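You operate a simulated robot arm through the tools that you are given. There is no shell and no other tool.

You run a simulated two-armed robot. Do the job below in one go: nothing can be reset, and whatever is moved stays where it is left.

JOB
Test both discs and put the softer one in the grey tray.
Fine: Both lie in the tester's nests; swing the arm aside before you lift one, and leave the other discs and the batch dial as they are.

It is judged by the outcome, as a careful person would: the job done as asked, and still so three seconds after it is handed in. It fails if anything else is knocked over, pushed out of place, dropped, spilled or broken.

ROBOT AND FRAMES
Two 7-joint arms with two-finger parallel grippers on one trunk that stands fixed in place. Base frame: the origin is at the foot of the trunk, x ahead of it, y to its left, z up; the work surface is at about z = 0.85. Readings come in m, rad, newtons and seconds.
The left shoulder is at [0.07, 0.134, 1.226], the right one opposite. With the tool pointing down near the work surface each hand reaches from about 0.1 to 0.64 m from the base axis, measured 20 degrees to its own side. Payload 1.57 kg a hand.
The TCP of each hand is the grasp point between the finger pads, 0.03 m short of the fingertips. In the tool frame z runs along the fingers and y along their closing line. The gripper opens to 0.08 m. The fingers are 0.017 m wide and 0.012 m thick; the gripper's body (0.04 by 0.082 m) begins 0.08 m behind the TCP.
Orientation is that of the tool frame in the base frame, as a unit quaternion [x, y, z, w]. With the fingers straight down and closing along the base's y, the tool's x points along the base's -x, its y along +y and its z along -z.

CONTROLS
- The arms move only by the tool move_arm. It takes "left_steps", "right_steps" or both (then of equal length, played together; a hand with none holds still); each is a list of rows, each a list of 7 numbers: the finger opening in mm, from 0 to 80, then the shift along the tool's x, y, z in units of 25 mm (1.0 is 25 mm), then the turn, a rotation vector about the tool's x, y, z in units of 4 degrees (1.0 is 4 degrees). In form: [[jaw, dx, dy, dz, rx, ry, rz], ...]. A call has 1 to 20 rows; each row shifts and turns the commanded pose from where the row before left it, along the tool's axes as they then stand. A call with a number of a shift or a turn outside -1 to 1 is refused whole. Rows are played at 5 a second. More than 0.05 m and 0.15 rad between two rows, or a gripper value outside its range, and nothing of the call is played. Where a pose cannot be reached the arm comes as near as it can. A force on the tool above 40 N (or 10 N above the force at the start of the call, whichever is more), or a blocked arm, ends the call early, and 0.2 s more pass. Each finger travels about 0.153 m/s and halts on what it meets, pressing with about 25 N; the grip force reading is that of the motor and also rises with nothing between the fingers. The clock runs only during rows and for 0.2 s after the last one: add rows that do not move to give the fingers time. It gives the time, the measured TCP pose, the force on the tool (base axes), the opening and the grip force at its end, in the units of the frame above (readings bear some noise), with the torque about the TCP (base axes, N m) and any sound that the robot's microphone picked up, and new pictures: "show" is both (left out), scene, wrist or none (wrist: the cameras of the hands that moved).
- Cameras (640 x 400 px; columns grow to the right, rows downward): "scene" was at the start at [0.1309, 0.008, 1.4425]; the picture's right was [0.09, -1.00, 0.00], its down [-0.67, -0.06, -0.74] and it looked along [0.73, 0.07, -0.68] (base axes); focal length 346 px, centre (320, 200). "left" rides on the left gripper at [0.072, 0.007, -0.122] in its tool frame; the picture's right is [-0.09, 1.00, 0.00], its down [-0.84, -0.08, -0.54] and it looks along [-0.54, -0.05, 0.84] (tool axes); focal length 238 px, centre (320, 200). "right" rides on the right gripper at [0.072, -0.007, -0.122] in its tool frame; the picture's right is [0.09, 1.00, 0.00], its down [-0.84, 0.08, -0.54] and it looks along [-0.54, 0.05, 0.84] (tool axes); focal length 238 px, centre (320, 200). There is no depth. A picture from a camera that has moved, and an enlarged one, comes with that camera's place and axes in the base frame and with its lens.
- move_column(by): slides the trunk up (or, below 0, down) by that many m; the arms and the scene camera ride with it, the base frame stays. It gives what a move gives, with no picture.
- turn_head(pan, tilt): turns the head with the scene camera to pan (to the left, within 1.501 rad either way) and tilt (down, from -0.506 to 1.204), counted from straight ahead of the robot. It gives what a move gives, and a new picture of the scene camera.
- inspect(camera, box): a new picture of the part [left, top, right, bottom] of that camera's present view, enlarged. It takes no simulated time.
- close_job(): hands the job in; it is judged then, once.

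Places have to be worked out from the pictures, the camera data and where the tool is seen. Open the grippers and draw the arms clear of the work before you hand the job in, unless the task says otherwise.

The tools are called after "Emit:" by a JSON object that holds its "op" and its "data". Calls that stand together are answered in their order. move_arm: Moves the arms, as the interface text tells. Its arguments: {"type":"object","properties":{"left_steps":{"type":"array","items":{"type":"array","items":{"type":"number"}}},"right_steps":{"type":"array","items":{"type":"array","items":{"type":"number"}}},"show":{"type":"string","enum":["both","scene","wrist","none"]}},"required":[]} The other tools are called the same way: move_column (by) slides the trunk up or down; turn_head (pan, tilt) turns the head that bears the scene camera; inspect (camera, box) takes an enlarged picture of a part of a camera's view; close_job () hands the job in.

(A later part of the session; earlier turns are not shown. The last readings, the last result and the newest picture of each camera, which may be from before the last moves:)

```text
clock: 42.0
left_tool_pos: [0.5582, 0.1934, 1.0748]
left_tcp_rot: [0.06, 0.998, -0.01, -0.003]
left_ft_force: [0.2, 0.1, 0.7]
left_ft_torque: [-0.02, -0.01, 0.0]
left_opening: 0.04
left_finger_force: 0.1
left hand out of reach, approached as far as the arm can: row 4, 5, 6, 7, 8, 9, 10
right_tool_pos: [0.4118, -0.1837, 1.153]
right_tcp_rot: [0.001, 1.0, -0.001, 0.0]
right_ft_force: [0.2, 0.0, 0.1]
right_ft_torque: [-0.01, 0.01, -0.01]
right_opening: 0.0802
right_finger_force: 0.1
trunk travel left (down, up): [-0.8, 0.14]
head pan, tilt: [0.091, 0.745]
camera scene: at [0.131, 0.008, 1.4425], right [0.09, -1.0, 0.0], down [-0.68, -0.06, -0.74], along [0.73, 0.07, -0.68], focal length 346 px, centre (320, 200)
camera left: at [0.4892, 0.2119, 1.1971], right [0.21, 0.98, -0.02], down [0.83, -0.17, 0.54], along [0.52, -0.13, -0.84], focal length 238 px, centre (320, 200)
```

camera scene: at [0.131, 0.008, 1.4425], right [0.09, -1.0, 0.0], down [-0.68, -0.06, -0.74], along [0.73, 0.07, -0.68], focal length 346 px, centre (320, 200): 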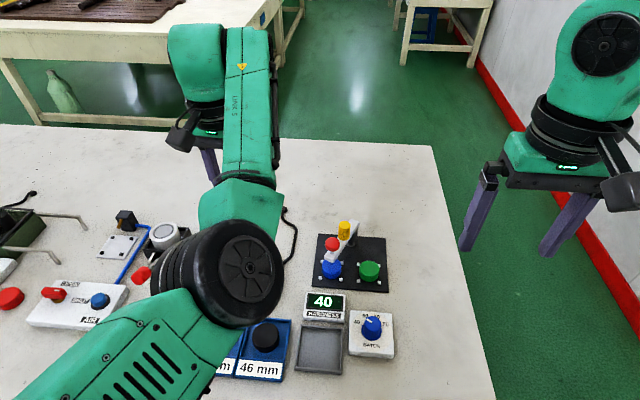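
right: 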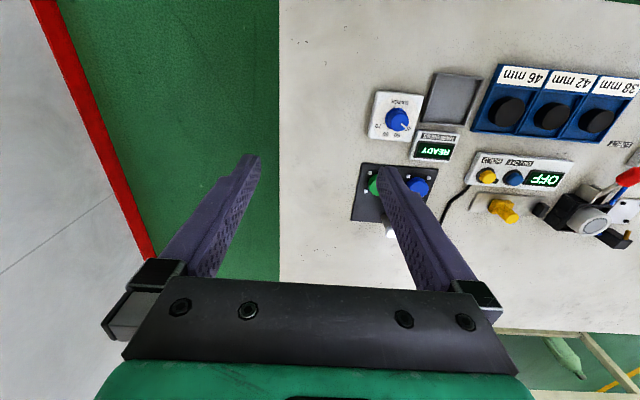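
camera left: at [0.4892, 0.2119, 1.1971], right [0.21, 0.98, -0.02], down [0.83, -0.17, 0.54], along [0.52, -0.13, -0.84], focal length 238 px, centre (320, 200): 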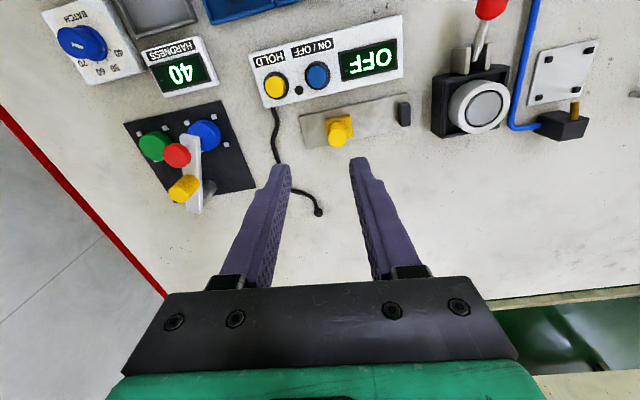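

The instrument is untouched. I move the left hand up and back toward its starting place to recover an unconstrained posture.

Emit:
{"op": "move_arm", "data": {"left_steps": [[40, 0.4, 0.1, -0.6, 0, 0, 0], [40, 0.4, 0.1, -0.6, 0, 0, 0], [40, 0.6, 0.1, -0.6, 0, 0, 0], [40, 0.6, 0.1, -0.6, 0, 0, 0], [40, 0.8, 0, -0.6, 0, 0, 0], [40, 0.8, 0, 0, 0, 0, 0], [40, 0, 0, 0, 0, 0, 0]], "show": "both"}}

```text
clock: 43.6
left_tool_pos: [0.5382, 0.2464, 1.1516]
left_tcp_rot: [0.06, 0.998, -0.01, -0.004]
left_ft_force: [-0.3, -0.2, 0.5]
left_ft_torque: [0.0, 0.0, 0.03]
left_opening: 0.0401
left_finger_force: 0.1
left hand out of reach, approached as far as the arm can: row 1, 2, 3, 4, 5, 6
right_tool_pos: [0.4108, -0.1837, 1.1523]
right_tcp_rot: [0.002, 1.0, 0.0, 0.0]
right_ft_force: [0.2, 0.7, 0.4]
right_ft_torque: [0.0, 0.02, 0.02]
right_opening: 0.0798
right_finger_force: 0.1
trunk travel left (down, up): [-0.8, 0.14]
head pan, tilt: [0.091, 0.745]
camera scene: at [0.1311, 0.0078, 1.4425], right [0.09, -1.0, 0.0], down [-0.68, -0.06, -0.74], along [0.73, 0.07, -0.68], focal length 346 px, centre (320, 200)
camera left: at [0.469, 0.2647, 1.2739], right [0.21, 0.98, -0.02], down [0.83, -0.17, 0.54], along [0.52, -0.13, -0.84], focal length 238 px, centre (320, 200)
```

scene: 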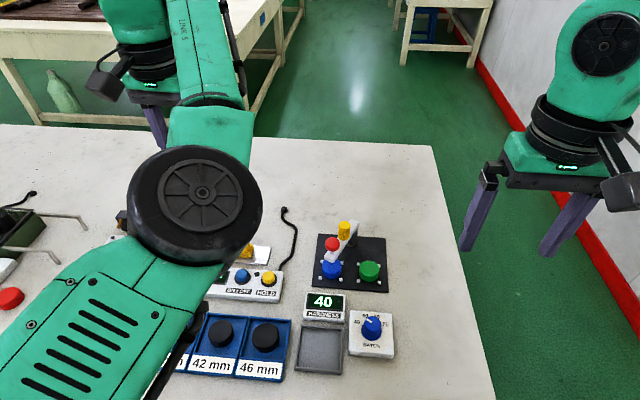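
left: 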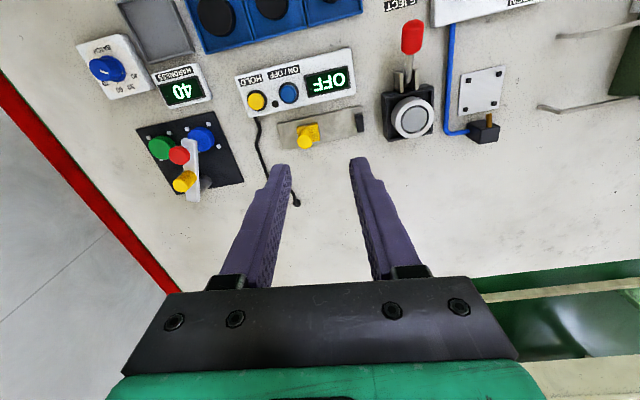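

The arm only followed partly, with the elbow lying inward. I try moving outward to the left so the elbow can swing back out.

Emit:
{"op": "move_arm", "data": {"left_steps": [[40, 0, 0.8, -0.2, 0, 0, 0], [40, 0, 0.8, -0.2, 0, 0, 0], [40, 0, 0.8, -0.2, 0, 0, 0], [40, 0.4, 0.8, 0, 0, 0, 0], [40, 0.4, 0.6, 0, 0, 0, 0], [40, 0.6, 0.4, 0, 0, 0, 0], [40, 0.6, 0.2, 0, 0, 0, 0], [40, 0, 0, 0, 0, 0, 0]], "show": "scene"}}

```text
clock: 45.4
left_tool_pos: [0.5002, 0.363, 1.1659]
left_tcp_rot: [0.059, 0.998, -0.009, -0.003]
left_ft_force: [0.4, -0.2, 0.6]
left_ft_torque: [0.01, 0.01, 0.02]
left_opening: 0.04
left_finger_force: 0.0
right_tool_pos: [0.4108, -0.1836, 1.153]
right_tcp_rot: [0.002, 1.0, -0.001, 0.0]
right_ft_force: [0.6, -0.5, 0.2]
right_ft_torque: [0.0, -0.02, 0.02]
right_opening: 0.0799
right_finger_force: 0.1
trunk travel left (down, up): [-0.8, 0.14]
head pan, tilt: [0.091, 0.745]
camera scene: at [0.1311, 0.008, 1.4425], right [0.09, -1.0, 0.0], down [-0.68, -0.06, -0.74], along [0.73, 0.07, -0.68], focal length 346 px, centre (320, 200)
```

scene: 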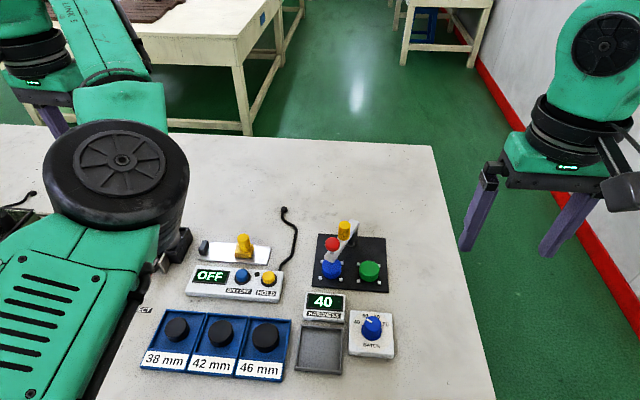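

It moves freely now. I draw the hand further back so the elbow folds.

Emit:
{"op": "move_arm", "data": {"left_steps": [[40, 0.9, 0, 0, 0, 0, 0], [40, 0.9, 0, 0, 0, 0, 0], [40, 0.9, 0, 0, 0, 0, 0], [40, 0.9, 0, 0, 0, 0, 0], [40, 0.9, 0, 0, 0, 0, 0], [40, 0, 0, 0, 0, 0, 0]], "show": "scene"}}

```text
clock: 46.8
left_tool_pos: [0.3894, 0.3768, 1.166]
left_tcp_rot: [0.06, 0.998, -0.009, -0.005]
left_ft_force: [0.8, 0.2, 0.3]
left_ft_torque: [0.01, -0.01, -0.06]
left_opening: 0.0398
left_finger_force: 0.0
right_tool_pos: [0.4104, -0.1838, 1.1526]
right_tcp_rot: [0.001, 1.0, -0.001, 0.0]
right_ft_force: [-0.4, -0.9, 0.9]
right_ft_torque: [0.0, 0.0, 0.02]
right_opening: 0.08
right_finger_force: 0.0
trunk travel left (down, up): [-0.8, 0.14]
head pan, tilt: [0.091, 0.745]
camera scene: at [0.1312, 0.008, 1.4425], right [0.09, -1.0, 0.0], down [-0.68, -0.06, -0.74], along [0.73, 0.07, -0.68], focal length 346 px, centre (320, 200)
```

scene: 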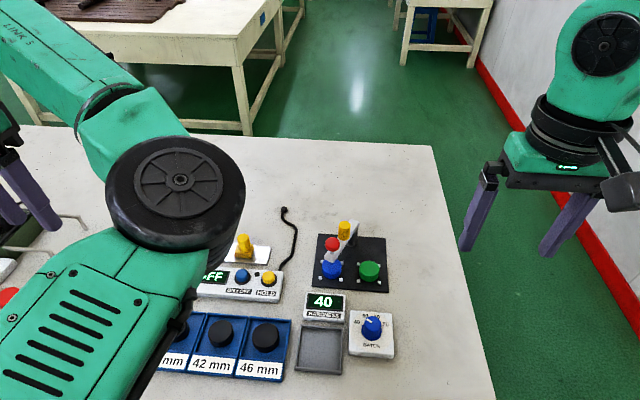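

The tester is visible and unharmed: display 40, both discs in their nests. The left arm's cramped, elbow-in posture likely caused that failed push. I move the left hand further out of the way and do the second swing with the right hand, tilting it first.

Emit:
{"op": "move_arm", "data": {"left_steps": [[40, 0.3, 0.6, 0, 0, 0, 0], [40, 0.3, 0.6, 0, 0, 0, 0], [40, 0.3, 0.6, 0, 0, 0, 0], [40, 0.3, 0.6, 0, 0, 0, 0], [40, 0.3, 0.6, 0, 0, 0, 0], [40, 0.3, 0.6, 0, 0, 0, 0]], "right_steps": [[60, 0, 0, 0, 0, -1, 0], [50, 0, 0, 0, 0, -1, 0], [40, 0, 0, 0, 0, -1, 0], [40, 0, 0, 0, 0, -1, 0], [40, 0, 0, 0, 0, -1, 0], [40, 0, 0, 0, 0, -1, 0]], "show": "both"}}

```text
clock: 48.2
left_tool_pos: [0.3546, 0.4722, 1.164]
left_tcp_rot: [0.06, 0.998, -0.01, -0.003]
left_ft_force: [1.0, -0.5, -1.4]
left_ft_torque: [-0.03, -0.01, 0.0]
left_opening: 0.0402
left_finger_force: 0.0
right_tool_pos: [0.4097, -0.1827, 1.1524]
right_tcp_rot: [0.0, 0.978, -0.001, 0.208]
right_ft_force: [-0.2, 0.1, 0.0]
right_ft_torque: [0.0, 0.0, -0.02]
right_opening: 0.0401
right_finger_force: 0.0
trunk travel left (down, up): [-0.8, 0.14]
head pan, tilt: [0.091, 0.745]
camera scene: at [0.13, 0.0089, 1.4426], right [0.09, -1.0, 0.0], down [-0.67, -0.06, -0.74], along [0.73, 0.07, -0.68], focal length 346 px, centre (320, 200)
camera right: at [0.2944, -0.189, 1.2332], right [-0.08, 1.0, -0.04], down [0.54, 0.08, 0.84], along [0.84, 0.05, -0.55], focal length 238 px, centre (320, 200)
camera left: at [0.2854, 0.4911, 1.2864], right [0.21, 0.98, -0.02], down [0.83, -0.17, 0.54], along [0.52, -0.13, -0.84], focal length 238 px, centre (320, 200)
```

scene: 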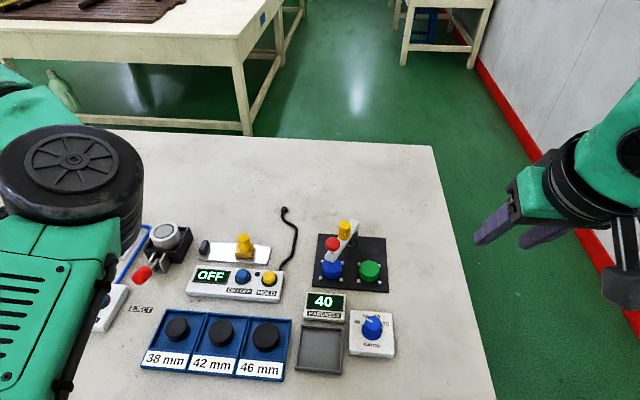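
right: 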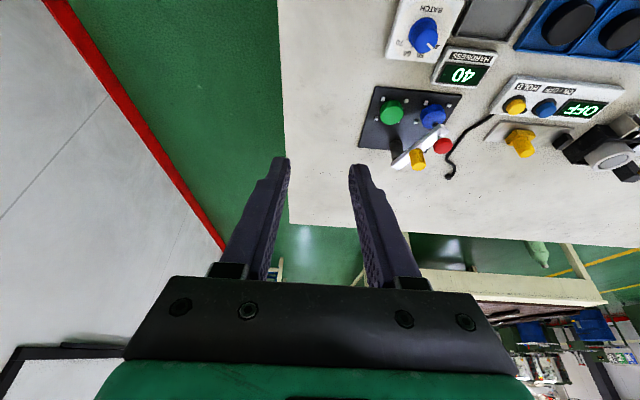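
left: 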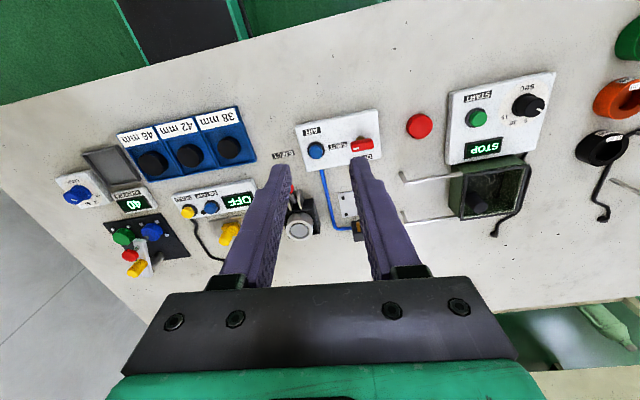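

The right arm is well bent with room to move. I bring the right hand over the yellow handle at hover height.

Emit:
{"op": "move_arm", "data": {"right_steps": [[38, -0.406, 0.744, 0.868, 0, 0, 0], [38, -0.406, 0.744, 0.868, 0, 0, 0], [38, -0.406, 0.744, 0.868, 0, 0, 0], [38, -0.406, 0.744, 0.868, 0, 0, 0], [38, -0.406, 0.744, 0.868, 0, 0, 0], [38, -0.406, 0.744, 0.868, 0, 0, 0], [38, -0.406, 0.744, 0.868, 0, 0, 0], [38, -0.406, 0.744, 0.868, 0, 0, 0], [38, -0.406, 0.744, 0.868, 0, 0, 0], [38, -0.406, 0.744, 0.868, 0, 0, 0], [38, 0, 0, 0, 0, 0, 0]], "show": "both"}}

Emit:
{"op": "inspect", "data": {"camera": "right", "box": [220, 20, 420, 220]}}

```text
clock: 50.6
left_tool_pos: [0.3556, 0.4713, 1.1645]
left_tcp_rot: [0.059, 0.998, -0.008, -0.003]
left_ft_force: [0.3, -0.7, -0.7]
left_ft_torque: [0.0, -0.01, 0.02]
left_opening: 0.0398
left_finger_force: 0.1
right_tool_pos: [0.5923, 0.0022, 0.9961]
right_tcp_rot: [0.002, 0.978, -0.001, 0.208]
right_ft_force: [0.7, -0.3, -0.3]
right_ft_torque: [0.02, 0.0, 0.02]
right_opening: 0.0379
right_finger_force: 0.0
trunk travel left (down, up): [-0.8, 0.14]
head pan, tilt: [0.091, 0.745]
camera scene: at [0.1305, 0.0074, 1.4426], right [0.09, -1.0, 0.0], down [-0.67, -0.06, -0.74], along [0.73, 0.07, -0.68], focal length 346 px, centre (320, 200)
camera right: at [0.4775, -0.0052, 1.0769], right [-0.08, 1.0, -0.04], down [0.54, 0.08, 0.84], along [0.84, 0.05, -0.55], focal length 238 px, centre (320, 200)
```

scene: 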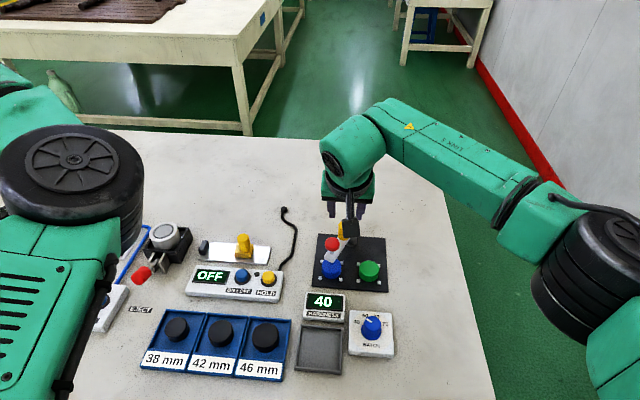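
right: 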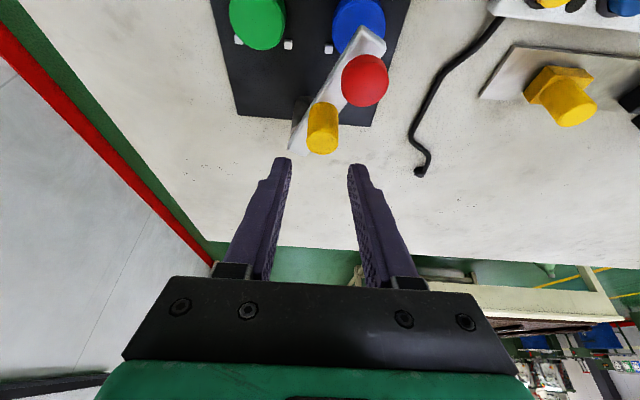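

```text
2.00 times, centred on (320, 120) of right
camera zoom: at [0.4775, -0.0052, 1.0769], right [-0.08, 1.0, -0.04], down [0.54, 0.08, 0.84], along [0.84, 0.05, -0.55], focal length 477 px, centre (320, 360)
```

zoom: 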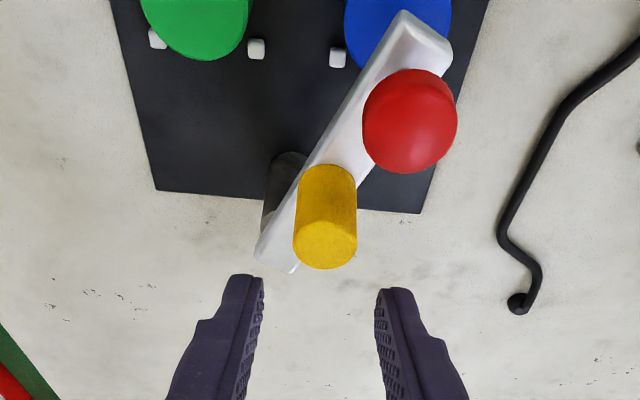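

The right hand is well placed: the handle at (0.6005, 0.0025) is centred between the fingers. I descend around it and narrow the jaws to a loose fit of 29 mm.

Emit:
{"op": "move_arm", "data": {"right_steps": [[38, 0.385, 0, 0.822, 0, 0, 0], [38, 0.385, 0, 0.822, 0, 0, 0], [38, 0, 0, 0, 0, 0, 0], [29, 0, 0, 0, 0, 0, 0], [29, 0, 0, 0, 0, 0, 0]], "show": "both"}}

Emit:
{"op": "inspect", "data": {"camera": "right", "box": [220, 20, 420, 220]}}

Emit:
{"op": "inspect", "data": {"camera": "scene", "box": [295, 175, 400, 300]}}

```text
clock: 51.8
left_tool_pos: [0.3561, 0.471, 1.1635]
left_tcp_rot: [0.059, 0.998, -0.01, -0.003]
left_ft_force: [0.7, -0.6, -0.2]
left_ft_torque: [-0.02, -0.01, 0.03]
left_opening: 0.0401
left_finger_force: 0.1
right_tool_pos: [0.5918, 0.0014, 0.9506]
right_tcp_rot: [0.002, 0.978, 0.0, 0.208]
right_ft_force: [0.3, 0.2, 0.9]
right_ft_torque: [-0.01, 0.02, 0.05]
right_opening: 0.029
right_finger_force: 0.1
trunk travel left (down, up): [-0.8, 0.14]
head pan, tilt: [0.091, 0.745]
camera scene: at [0.131, 0.008, 1.4425], right [0.09, -1.0, 0.0], down [-0.68, -0.06, -0.74], along [0.73, 0.07, -0.68], focal length 346 px, centre (320, 200)
camera right: at [0.4764, -0.0044, 1.0302], right [-0.08, 1.0, -0.04], down [0.54, 0.08, 0.84], along [0.83, 0.05, -0.55], focal length 238 px, centre (320, 200)
```

scene: 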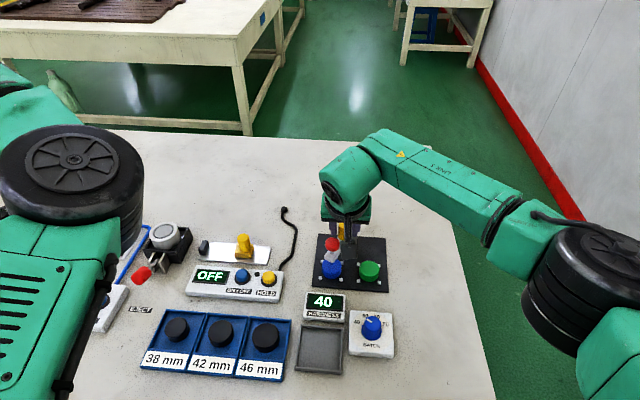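
right: 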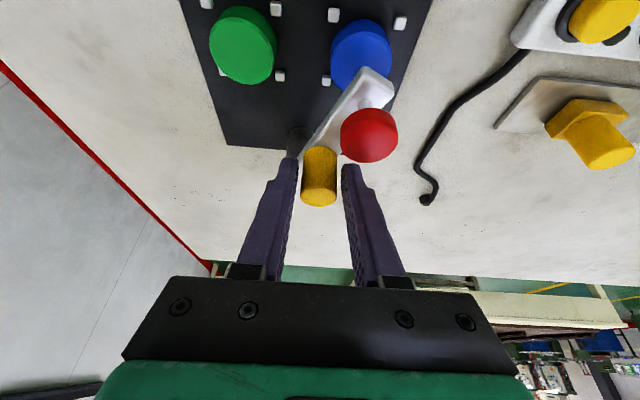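

```text
2.00 times, centred on (320, 120) of right
camera zoom: at [0.4764, -0.0044, 1.0302], right [-0.08, 1.0, -0.04], down [0.54, 0.08, 0.84], along [0.83, 0.05, -0.55], focal length 477 px, centre (320, 360)
```

zoom: 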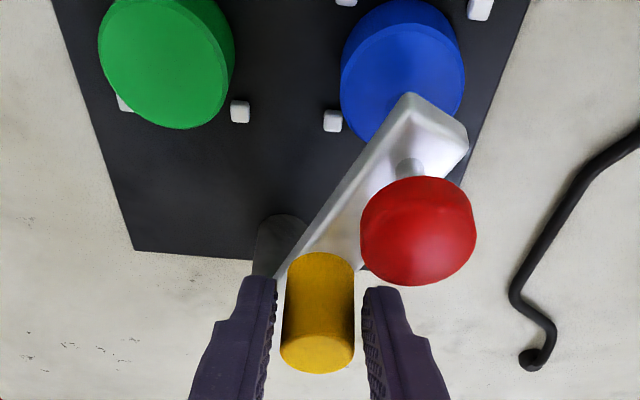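

```text
3.20 times, centred on (348, 238) of scene
camera zoom: at [0.131, 0.008, 1.4425], right [0.09, -1.0, 0.0], down [-0.68, -0.06, -0.74], along [0.73, 0.07, -0.68], focal length 1108 px, centre (232, 80)
```

zoom: 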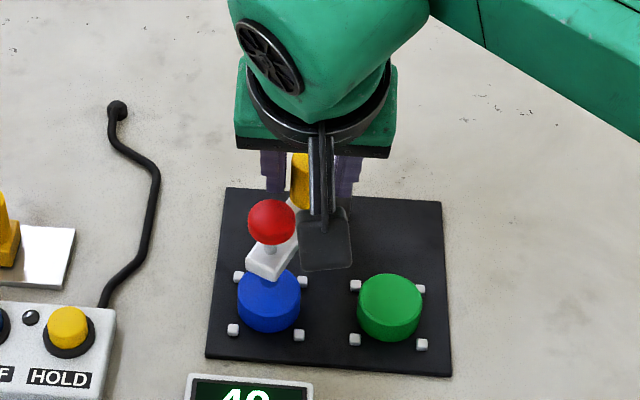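

The loose fit is good. I push gently 10 mm toward −y and watch the force and whether the bar follows.

Emit:
{"op": "move_arm", "data": {"right_steps": [[29, 0, -0.1, 0, 0, 0, 0], [29, 0, -0.1, 0, 0, 0, 0], [29, 0, -0.1, 0, 0, 0, 0], [29, 0, -0.1, 0, 0, 0, 0]], "show": "both"}}

Emit:
{"op": "inspect", "data": {"camera": "right", "box": [220, 20, 420, 220]}}

Emit:
{"op": "inspect", "data": {"camera": "scene", "box": [295, 175, 400, 300]}}

```text
clock: 52.8
left_tool_pos: [0.3558, 0.4719, 1.1637]
left_tcp_rot: [0.059, 0.998, -0.009, -0.004]
left_ft_force: [-0.2, 0.0, -0.5]
left_ft_torque: [0.0, 0.0, 0.0]
left_opening: 0.04
left_finger_force: 0.0
right_tool_pos: [0.591, -0.0076, 0.9515]
right_tcp_rot: [0.002, 0.978, 0.0, 0.208]
right_ft_force: [0.2, 0.4, 0.5]
right_ft_torque: [-0.06, -0.02, -0.04]
right_opening: 0.0298
right_finger_force: 0.1
trunk travel left (down, up): [-0.8, 0.14]
head pan, tilt: [0.091, 0.745]
camera scene: at [0.1303, 0.008, 1.4426], right [0.09, -1.0, 0.0], down [-0.67, -0.06, -0.74], along [0.73, 0.07, -0.68], focal length 346 px, centre (320, 200)
camera right: at [0.4759, -0.0148, 1.0314], right [-0.08, 1.0, -0.04], down [0.54, 0.08, 0.84], along [0.84, 0.05, -0.55], focal length 238 px, centre (320, 200)
```

scene: 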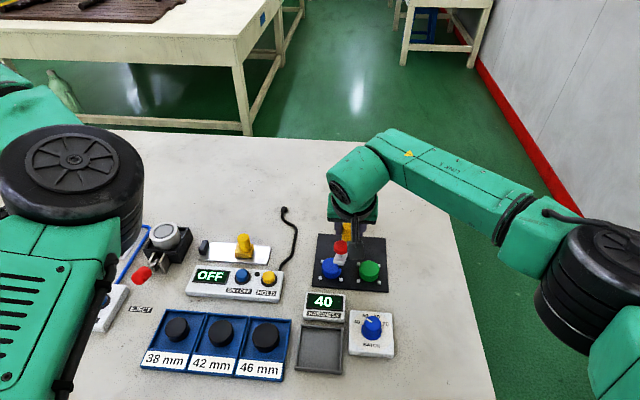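
right: 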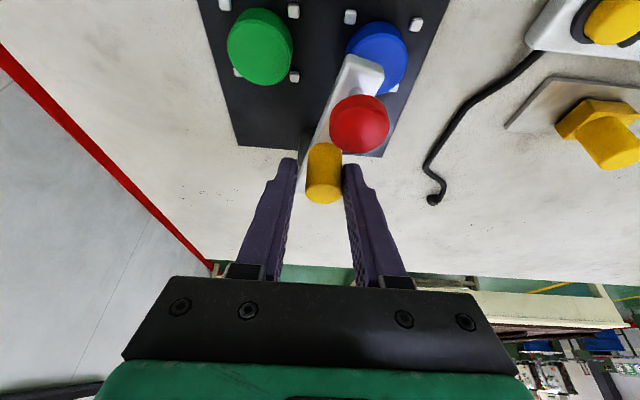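

```text
2.00 times, centred on (320, 120) of right
camera zoom: at [0.4759, -0.0148, 1.0314], right [-0.08, 1.0, -0.04], down [0.54, 0.08, 0.84], along [0.84, 0.05, -0.55], focal length 477 px, centre (320, 360)
```

zoom: 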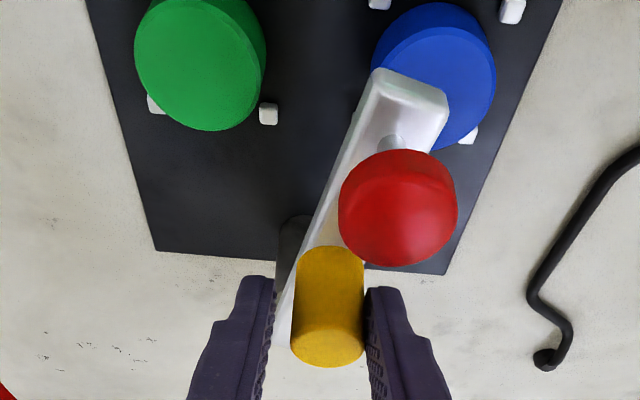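

```text
3.20 times, centred on (348, 238) of scene
camera zoom: at [0.1303, 0.008, 1.4426], right [0.09, -1.0, 0.0], down [-0.67, -0.06, -0.74], along [0.73, 0.07, -0.68], focal length 1108 px, centre (232, 80)
```

zoom: 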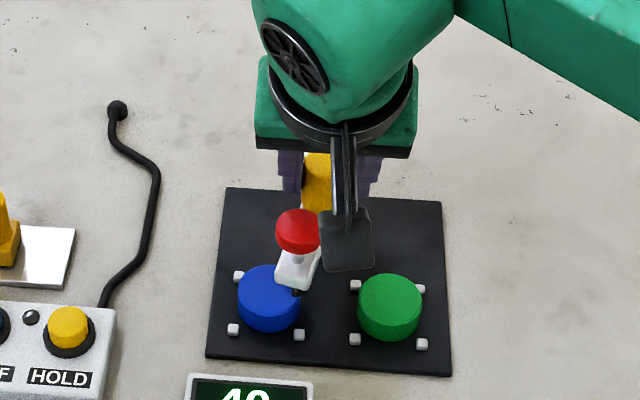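

The bar follows with almost no force, so the earlier jam was the left arm's posture and not the tester. I push on another 25 mm.

Emit:
{"op": "move_arm", "data": {"right_steps": [[29, 0, -0.1, 0, 0, 0, 0], [29, 0, -0.1, 0, 0, 0, 0], [29, 0, -0.1, 0, 0, 0, 0], [29, 0, -0.1, 0, 0, 0, 0], [29, 0, -0.1, 0, 0, 0, 0], [29, 0, -0.1, 0, 0, 0, 0], [29, 0, -0.1, 0, 0, 0, 0], [29, 0, -0.1, 0, 0, 0, 0], [29, 0, -0.1, 0, 0, 0, 0], [29, 0, -0.1, 0, 0, 0, 0]], "show": "both"}}

Emit:
{"op": "inspect", "data": {"camera": "right", "box": [220, 20, 420, 220]}}

Emit:
{"op": "inspect", "data": {"camera": "scene", "box": [295, 175, 400, 300]}}

```text
clock: 55.0
left_tool_pos: [0.3563, 0.472, 1.1646]
left_tcp_rot: [0.059, 0.998, -0.008, -0.002]
left_ft_force: [0.0, 0.3, 0.0]
left_ft_torque: [0.02, 0.0, 0.02]
left_opening: 0.0401
left_finger_force: 0.0
right_tool_pos: [0.5919, -0.0325, 0.9514]
right_tcp_rot: [0.003, 0.978, -0.001, 0.208]
right_ft_force: [0.2, -0.6, 0.1]
right_ft_torque: [0.02, 0.01, 0.01]
right_opening: 0.029
right_finger_force: 0.2
trunk travel left (down, up): [-0.8, 0.14]
head pan, tilt: [0.091, 0.745]
camera scene: at [0.1309, 0.0078, 1.4425], right [0.09, -1.0, 0.0], down [-0.67, -0.06, -0.74], along [0.73, 0.07, -0.68], focal length 346 px, centre (320, 200)
camera right: at [0.4761, -0.0401, 1.0315], right [-0.08, 1.0, -0.04], down [0.54, 0.08, 0.84], along [0.84, 0.05, -0.55], focal length 238 px, centre (320, 200)
```

scene: 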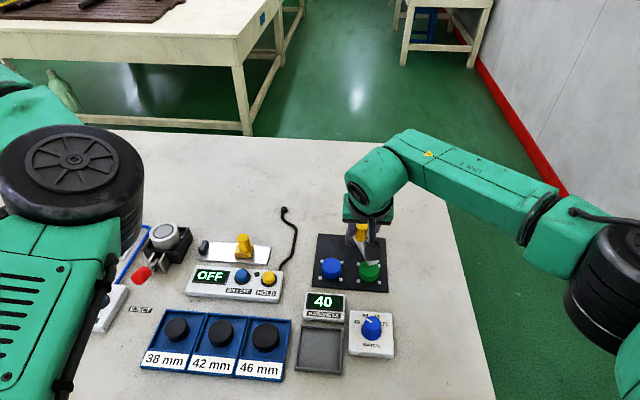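
right: 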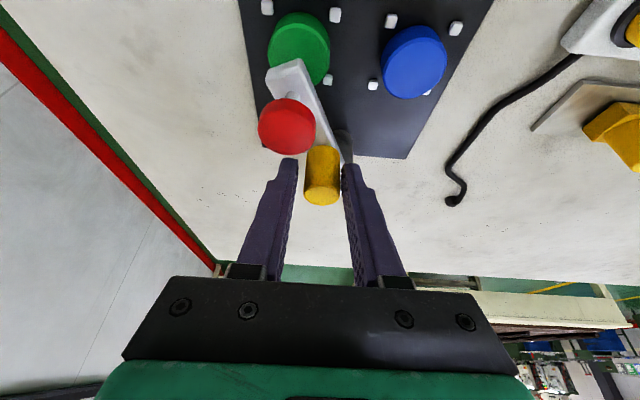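

```text
2.00 times, centred on (320, 120) of right
camera zoom: at [0.4761, -0.0401, 1.0315], right [-0.08, 1.0, -0.04], down [0.54, 0.08, 0.84], along [0.84, 0.05, -0.55], focal length 477 px, centre (320, 360)
```

zoom: 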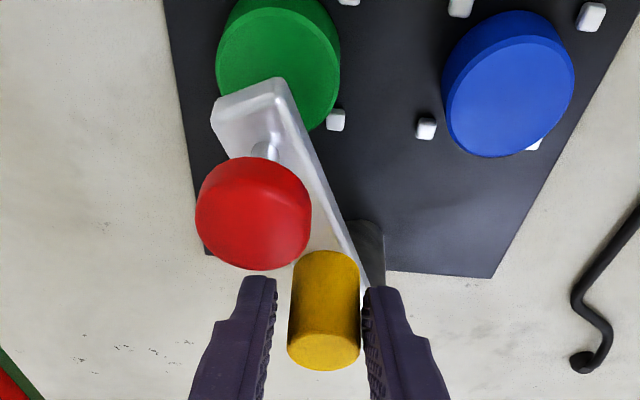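

```text
3.20 times, centred on (348, 238) of scene
camera zoom: at [0.1309, 0.0078, 1.4425], right [0.09, -1.0, 0.0], down [-0.67, -0.06, -0.74], along [0.73, 0.07, -0.68], focal length 1108 px, centre (232, 80)
```

zoom: 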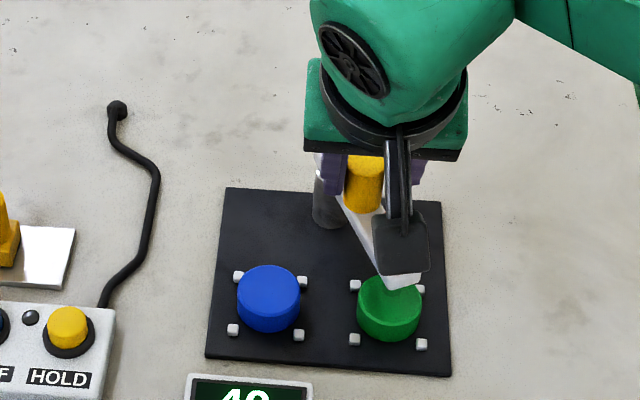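

The plunger is now over the green disc (bar at about 205°, the mirror of the blue position). I open the jaws, lift, move back over the red knob, close the fingers and return to vertical.

Emit:
{"op": "move_arm", "data": {"right_steps": [[38, 0, 0, 0, 0, 0, 0], [38, 0, 0, 0, 0, 0, 0], [38, -0.407, 0, -0.913, 0, 0, 0], [38, -0.407, 0, -0.913, 0, 0, 0], [20, 0.65, -0.42, -0.29, 0, 0, 0], [0, 0.65, -0.42, -0.29, 0, 0, 0], [0, 0, 0, 0, 0, 1, 0], [0, 0, 0, 0, 0, 1, 0], [0, 0, 0, 0, 0, 1, 0], [0, 0, 0, 0, 0, 1, 0], [0, 0, 0, 0, 0, 1, 0], [0, 0, 0, 0, 0, 1, 0], [0, 0, 0, 0, 0, 0, 0]], "show": "both"}}

Emit:
{"op": "inspect", "data": {"camera": "right", "box": [220, 0, 420, 200]}}

Emit:
{"op": "inspect", "data": {"camera": "scene", "box": [295, 175, 400, 320]}}

```text
clock: 57.8
left_tool_pos: [0.357, 0.4731, 1.164]
left_tcp_rot: [0.059, 0.998, -0.008, -0.003]
left_ft_force: [-0.1, -0.3, 0.1]
left_ft_torque: [-0.01, 0.01, -0.04]
left_opening: 0.0401
left_finger_force: 0.1
right_tool_pos: [0.5575, -0.0549, 1.0011]
right_tcp_rot: [0.002, 1.0, -0.001, 0.0]
right_ft_force: [0.4, 0.1, 0.2]
right_ft_torque: [0.0, 0.01, -0.03]
right_opening: 0.0
right_finger_force: 21.2
trunk travel left (down, up): [-0.8, 0.14]
head pan, tilt: [0.091, 0.745]
camera scene: at [0.1308, 0.0079, 1.4425], right [0.09, -1.0, 0.0], down [-0.67, -0.06, -0.74], along [0.73, 0.07, -0.68], focal length 346 px, centre (320, 200)
camera right: at [0.4845, -0.0608, 1.1211], right [-0.09, 1.0, 0.0], down [0.84, 0.07, 0.54], along [0.54, 0.05, -0.84], focal length 238 px, centre (320, 200)
```

scene: 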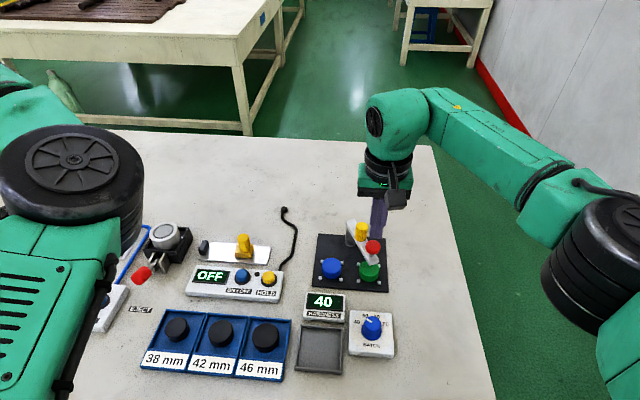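
right: 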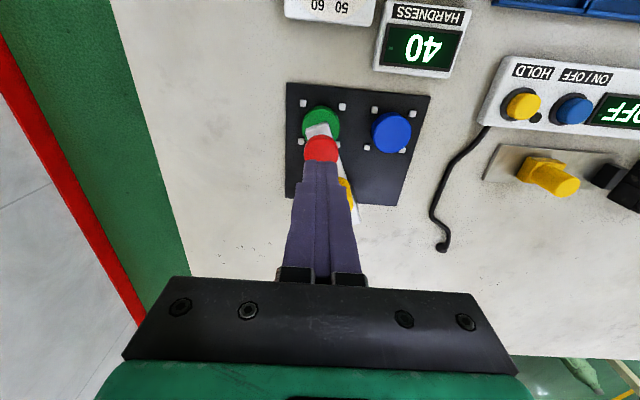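

```text
2.00 times, centred on (320, 100) of right
camera zoom: at [0.4845, -0.0608, 1.1211], right [-0.09, 1.0, 0.0], down [0.84, 0.07, 0.54], along [0.54, 0.05, -0.84], focal length 477 px, centre (320, 400)
```

zoom: 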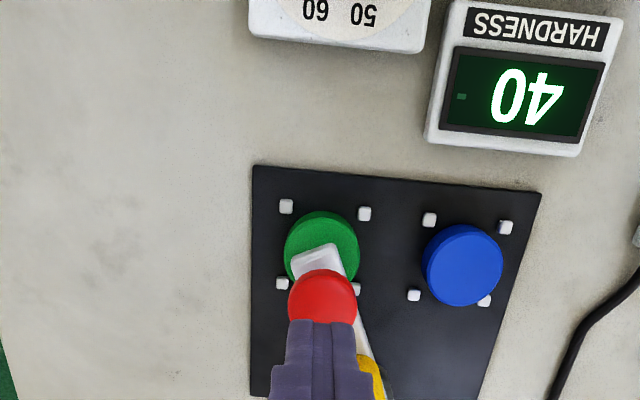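

```text
2.76 times, centred on (348, 248) of scene
camera zoom: at [0.1308, 0.0079, 1.4425], right [0.09, -1.0, 0.0], down [-0.67, -0.06, -0.74], along [0.73, 0.07, -0.68], focal length 955 px, centre (244, 69)
```

zoom: 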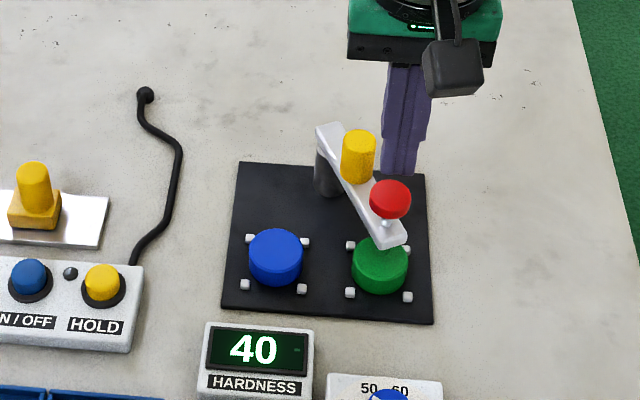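

The fingers are centred on the red knob above the green disc. I descend and press with the same small steps as before.

Emit:
{"op": "move_arm", "data": {"right_steps": [[0, 0, 0, 0.28, 0, 0, 0], [0, 0, 0, 0.28, 0, 0, 0], [0, 0, 0, 0.28, 0, 0, 0], [0, 0, 0, 0.28, 0, 0, 0], [0, 0, 0, 0.08, 0, 0, 0], [0, 0, 0, 0.08, 0, 0, 0], [0, 0, 0, 0.08, 0, 0, 0], [0, 0, 0, 0.05, 0, 0, 0], [0, 0, 0, 0.05, 0, 0, 0], [0, 0, 0, 0, 0, 0, 0]], "show": "wrist"}}

Emit:
{"op": "inspect", "data": {"camera": "scene", "box": [290, 270, 400, 340]}}

```text
clock: 60.0
left_tool_pos: [0.3536, 0.4718, 1.1651]
left_tcp_rot: [0.06, 0.998, -0.009, -0.002]
left_ft_force: [-1.0, -0.2, -0.2]
left_ft_torque: [0.0, -0.02, 0.01]
left_opening: 0.0398
left_finger_force: 0.0
right_tool_pos: [0.5558, -0.0521, 0.9674]
right_tcp_rot: [0.001, 1.0, 0.001, 0.004]
right_ft_force: [12.0, 0.2, 29.7]
right_ft_torque: [-0.01, -0.3, -0.21]
right_opening: 0.0
right_finger_force: 21.3
trunk travel left (down, up): [-0.8, 0.14]
head pan, tilt: [0.091, 0.745]
camera right: at [0.4827, -0.06, 1.0873], right [-0.09, 1.0, 0.0], down [0.83, 0.07, 0.55], along [0.55, 0.05, -0.84], focal length 238 px, centre (320, 200)
```

right: 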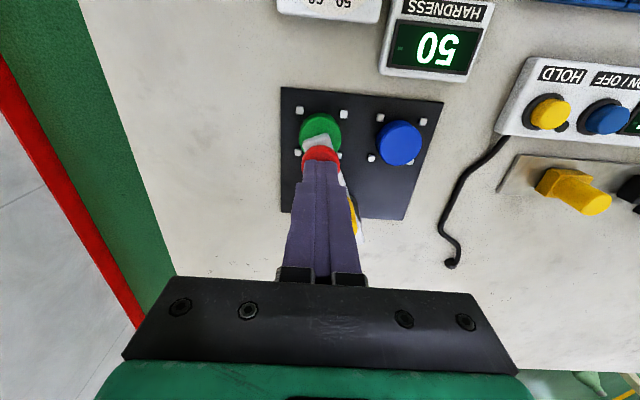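

```text
5.71 times, centred on (345, 305) of scene
camera zoom: at [0.1282, 0.0087, 1.4431], right [0.09, -1.0, 0.0], down [-0.67, -0.06, -0.74], along [0.73, 0.07, -0.68], focal length 1978 px, centre (177, -400)
```

zoom: 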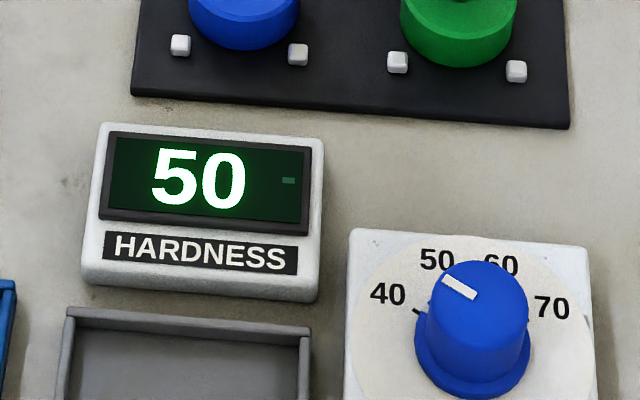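

Green reads 50 and blue read 40, so the blue disc is the softer one. I release the plunger and turn and tilt the right hand, so I can push the arm on past green and out to the right side.

Emit:
{"op": "move_arm", "data": {"right_steps": [[0, 0, 0, -0.4, 0, 0, 0], [0, 0, 0, -0.5, 0, 0, 0], [0, 0, 0, -0.5, 0, 0, 0], [20, 0, 0, 0, 0, 0, -1], [38, 0, 0, 0, 0, 0, -1], [38, 0, 0, 0, 0, 0, -1], [38, 0, 0, 0, 0, 0, -1], [38, 0, 0, 0, 0, 0, -1], [38, 0, 0, 0, 0, 0, -1], [38, 0, 0, 0, 0, 0, -1], [38, 0, 0, 0, 0, 0, -1], [38, 0, 0, 0, 0, 0, -1], [38, 0, 0, 0, 0, 0, -1], [38, 0, 0, 0, 0, -1, 0], [38, 0, 0, 0, 0, -1, 0], [38, 0, 0, 0, 0, -1, 0], [38, 0, 0, 0, 0, -1, 0], [38, 0, 0, 0, 0, -1, 0], [38, 0, 0, 0, 0, -1, 0], [38, 0, 0, 0, 0, 0, 0]], "show": "both"}}

Emit:
{"op": "inspect", "data": {"camera": "right", "box": [220, 0, 420, 200]}}

```text
clock: 64.2
left_tool_pos: [0.3561, 0.4711, 1.1644]
left_tcp_rot: [0.059, 0.998, -0.009, -0.003]
left_ft_force: [0.7, -0.6, 0.4]
left_ft_torque: [0.04, 0.02, -0.02]
left_opening: 0.04
left_finger_force: 0.0
right_tool_pos: [0.5402, -0.079, 1.0008]
right_tcp_rot: [-0.201, 0.957, 0.043, 0.205]
right_ft_force: [-0.6, -0.9, 0.1]
right_ft_torque: [-0.01, -0.01, 0.02]
right_opening: 0.038
right_finger_force: 0.0
right hand out of reach, approached as far as the arm can: row 9, 10, 11, 12, 13
trunk travel left (down, up): [-0.8, 0.14]
head pan, tilt: [0.091, 0.745]
camera scene: at [0.131, 0.0081, 1.4425], right [0.09, -1.0, 0.0], down [-0.68, -0.06, -0.74], along [0.73, 0.07, -0.68], focal length 346 px, centre (320, 200)
camera right: at [0.4367, -0.1323, 1.0814], right [-0.48, 0.88, -0.04], down [0.47, 0.29, 0.84], along [0.74, 0.38, -0.55], focal length 238 px, centre (320, 200)
```

scene: 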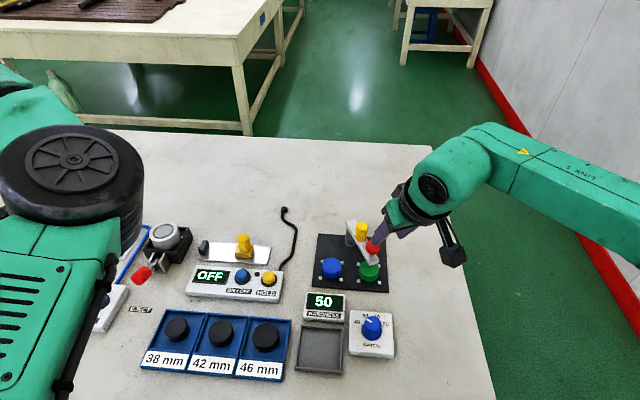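
right: 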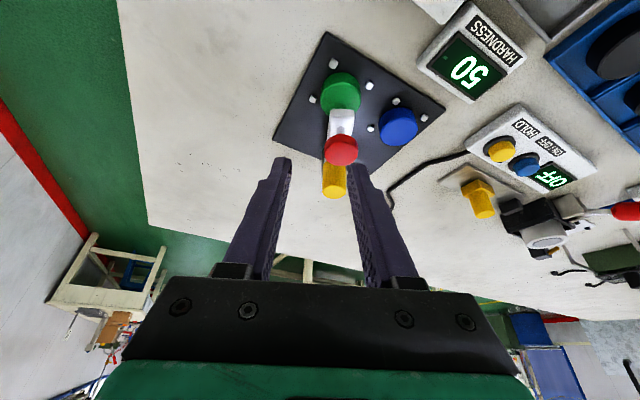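

```text
2.00 times, centred on (320, 100) of right
camera zoom: at [0.4367, -0.1323, 1.0814], right [-0.48, 0.88, -0.04], down [0.47, 0.29, 0.84], along [0.74, 0.38, -0.55], focal length 477 px, centre (320, 400)
```

zoom: 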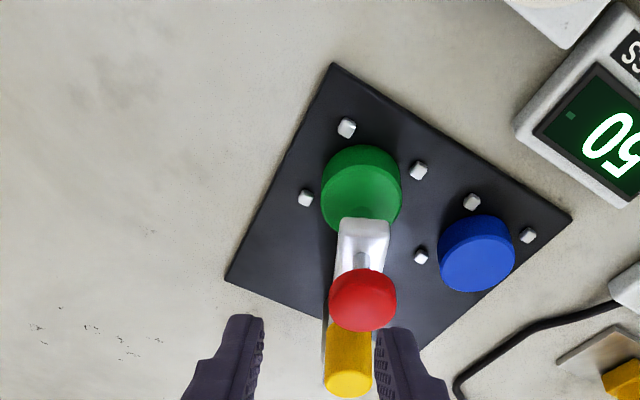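

Red and blue stand untouched. The right hand took less yaw than I asked because of reach, but with the tilt there is slack again. I add the missing yaw and move over the handle at (0.601, −0.033).

Emit:
{"op": "move_arm", "data": {"right_steps": [[38, 0, 0, 0, -0.41, 0, -0.912], [38, 0, 0, 0, -0.41, 0, -0.912], [38, 0, 0, 0, -0.41, 0, -0.912], [38, 0, 0, 0, -0.41, 0, -0.912], [38, 0, 0, 0, -0.41, 0, -0.912], [38, -0.77, -0.11, 0.433, 0, 0, 0], [38, -0.77, -0.11, 0.433, 0, 0, 0], [38, -0.77, -0.11, 0.433, 0, 0, 0], [38, 0, 0, 0, 0, 0, 0]], "show": "both"}}

Emit:
{"op": "inspect", "data": {"camera": "right", "box": [220, 20, 420, 220]}}

```text
clock: 66.2
left_tool_pos: [0.3556, 0.4722, 1.1622]
left_tcp_rot: [0.059, 0.998, -0.01, -0.004]
left_ft_force: [-0.9, -0.3, -1.3]
left_ft_torque: [0.0, 0.0, -0.04]
left_opening: 0.0401
left_finger_force: 0.1
right_tool_pos: [0.5701, -0.0647, 0.9959]
right_tcp_rot: [-0.268, 0.941, 0.057, 0.199]
right_ft_force: [-0.3, 0.7, -0.4]
right_ft_torque: [-0.02, 0.0, 0.01]
right_opening: 0.0379
right_finger_force: 0.1
right hand out of reach, approached as far as the arm can: row 3, 4, 5, 7, 8
trunk travel left (down, up): [-0.8, 0.14]
head pan, tilt: [0.091, 0.745]
camera scene: at [0.1313, 0.0084, 1.4425], right [0.09, -1.0, 0.0], down [-0.68, -0.06, -0.74], along [0.73, 0.07, -0.68], focal length 346 px, centre (320, 200)
camera right: at [0.4757, -0.1311, 1.0772], right [-0.6, 0.8, -0.04], down [0.42, 0.35, 0.84], along [0.68, 0.48, -0.55], focal length 238 px, centre (320, 200)
```

scene: 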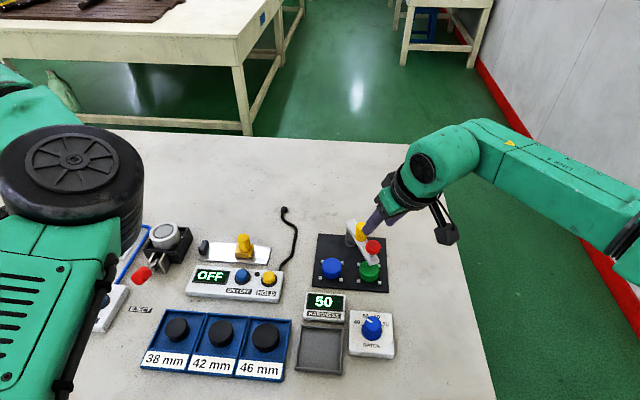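
right: 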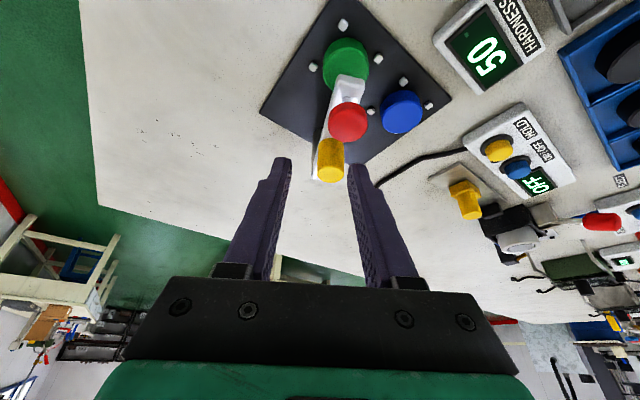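

```text
2.00 times, centred on (320, 120) of right
camera zoom: at [0.4757, -0.1311, 1.0772], right [-0.6, 0.8, -0.04], down [0.42, 0.35, 0.84], along [0.68, 0.48, -0.55], focal length 477 px, centre (320, 360)
```

zoom: 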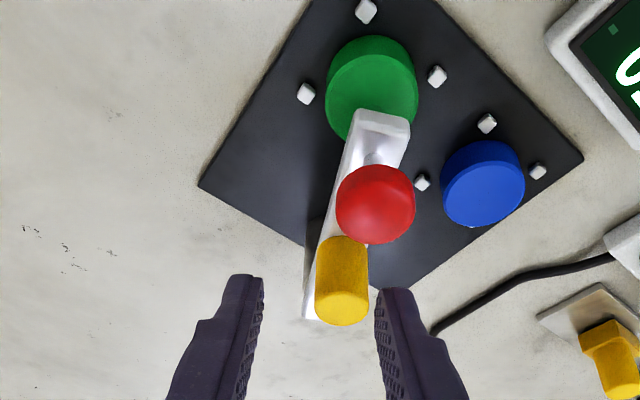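

The right arm does not like counter-clockwise yaw at this reach. I turn it back to yaw zero, the attitude in which it pushed the arm well before, and hover over the handle again.

Emit:
{"op": "move_arm", "data": {"right_steps": [[38, 0, 0, 0, 0.405, 0, 0.914], [38, 0, 0, 0, 0.405, 0, 0.914], [38, 0, 0, 0, 0.405, 0, 0.914], [38, 0, 0, 0, 0.405, 0, 0.914], [38, 0, 0, 0, 0.405, 0, 0.914], [38, 0, 0, 0, 0.405, 0, 0.914], [38, 0, 0, 0, 0.405, 0, 0.914], [38, 0, 0, 0, 0.405, 0, 0.914], [38, -0.384, 0.645, 0.171, 0, 0, 0], [38, -0.384, 0.645, 0.171, 0, 0, 0], [38, 0, 0, 0, 0, 0, 0]], "show": "both"}}

Emit:
{"op": "inspect", "data": {"camera": "right", "box": [220, 20, 420, 220]}}

```text
clock: 68.6
left_tool_pos: [0.3559, 0.4713, 1.1633]
left_tcp_rot: [0.06, 0.998, -0.01, -0.003]
left_ft_force: [-0.3, -0.2, -0.3]
left_ft_torque: [0.02, -0.03, -0.02]
left_opening: 0.0401
left_finger_force: 0.1
right_tool_pos: [0.591, -0.0333, 0.9958]
right_tcp_rot: [0.002, 0.978, 0.0, 0.208]
right_ft_force: [-0.2, 0.0, 0.9]
right_ft_torque: [0.0, 0.01, -0.03]
right_opening: 0.0381
right_finger_force: 0.1
trunk travel left (down, up): [-0.8, 0.14]
head pan, tilt: [0.091, 0.745]
camera scene: at [0.1305, 0.0073, 1.4426], right [0.09, -1.0, 0.0], down [-0.67, -0.06, -0.74], along [0.73, 0.07, -0.68], focal length 346 px, centre (320, 200)
camera right: at [0.4759, -0.0393, 1.0767], right [-0.08, 1.0, -0.04], down [0.54, 0.07, 0.84], along [0.84, 0.05, -0.55], focal length 238 px, centre (320, 200)
```

scene: 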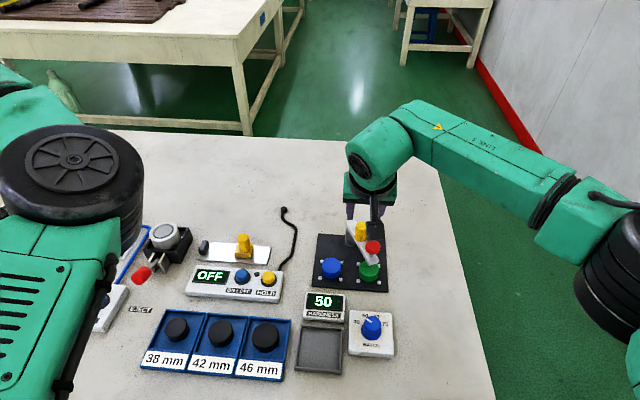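
right: 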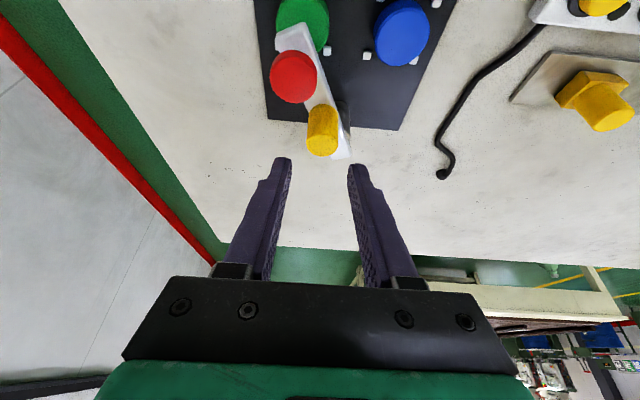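

```text
2.00 times, centred on (320, 120) of right
camera zoom: at [0.4759, -0.0393, 1.0767], right [-0.08, 1.0, -0.04], down [0.54, 0.07, 0.84], along [0.84, 0.05, -0.55], focal length 477 px, centre (320, 360)
```

zoom: 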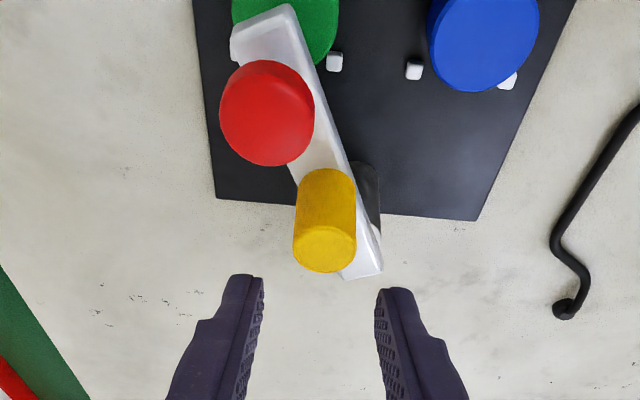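

Same good attitude as before, with the handle centred. I descend around it and narrow the jaws loosely again.

Emit:
{"op": "move_arm", "data": {"right_steps": [[38, 0.385, 0, 0.822, 0, 0, 0], [38, 0.385, 0, 0.822, 0, 0, 0], [38, 0, 0, 0, 0, 0, 0], [28, 0, 0, 0, 0, 0, 0], [28, 0, 0, 0, 0, 0, 0], [28, -0.058, -0.124, 0.026, 0, 0, 0], [28, -0.069, -0.116, 0.031, 0, 0, 0], [28, -0.077, -0.112, 0.034, 0, 0, 0], [28, -0.088, -0.104, 0.039, 0, 0, 0], [28, 0, 0, 0, 0, 0, 0]], "show": "both"}}

Emit:
{"op": "inspect", "data": {"camera": "right", "box": [220, 20, 420, 220]}}

```text
clock: 70.8
left_tool_pos: [0.3547, 0.475, 1.163]
left_tcp_rot: [0.06, 0.998, -0.011, -0.002]
left_ft_force: [0.4, 0.3, 0.3]
left_ft_torque: [-0.02, 0.02, 0.03]
left_opening: 0.0398
left_finger_force: 0.0
right_tool_pos: [0.5984, -0.0394, 0.9525]
right_tcp_rot: [0.001, 0.978, 0.0, 0.207]
right_ft_force: [-4.2, 12.2, 0.4]
right_ft_torque: [0.14, 0.1, 0.09]
right_opening: 0.0389
right_finger_force: 6.1
trunk travel left (down, up): [-0.8, 0.14]
head pan, tilt: [0.091, 0.745]
camera scene: at [0.1298, 0.0121, 1.4426], right [0.09, -1.0, 0.0], down [-0.67, -0.06, -0.74], along [0.73, 0.07, -0.68], focal length 346 px, centre (320, 200)
camera right: at [0.4824, -0.0464, 1.0327], right [-0.08, 1.0, -0.04], down [0.54, 0.08, 0.84], along [0.83, 0.05, -0.55], focal length 238 px, centre (320, 200)
```

scene: 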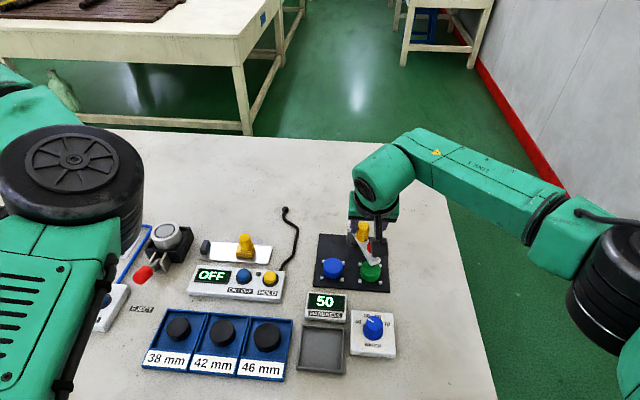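
right: 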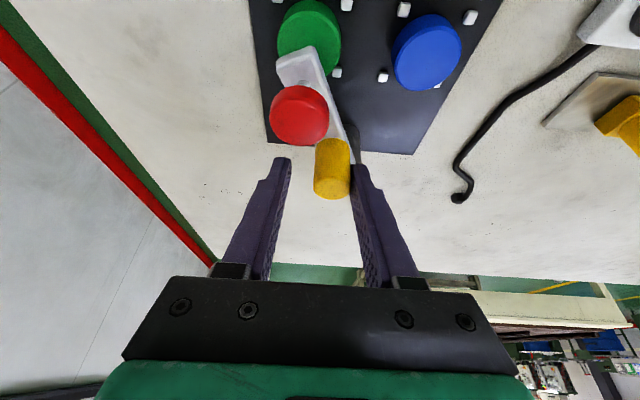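

```text
2.00 times, centred on (320, 120) of right
camera zoom: at [0.4824, -0.0464, 1.0327], right [-0.08, 1.0, -0.04], down [0.54, 0.08, 0.84], along [0.83, 0.05, -0.55], focal length 477 px, centre (320, 360)
```

zoom: 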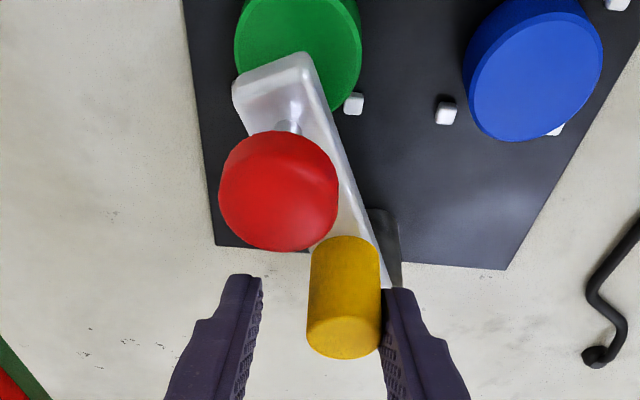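

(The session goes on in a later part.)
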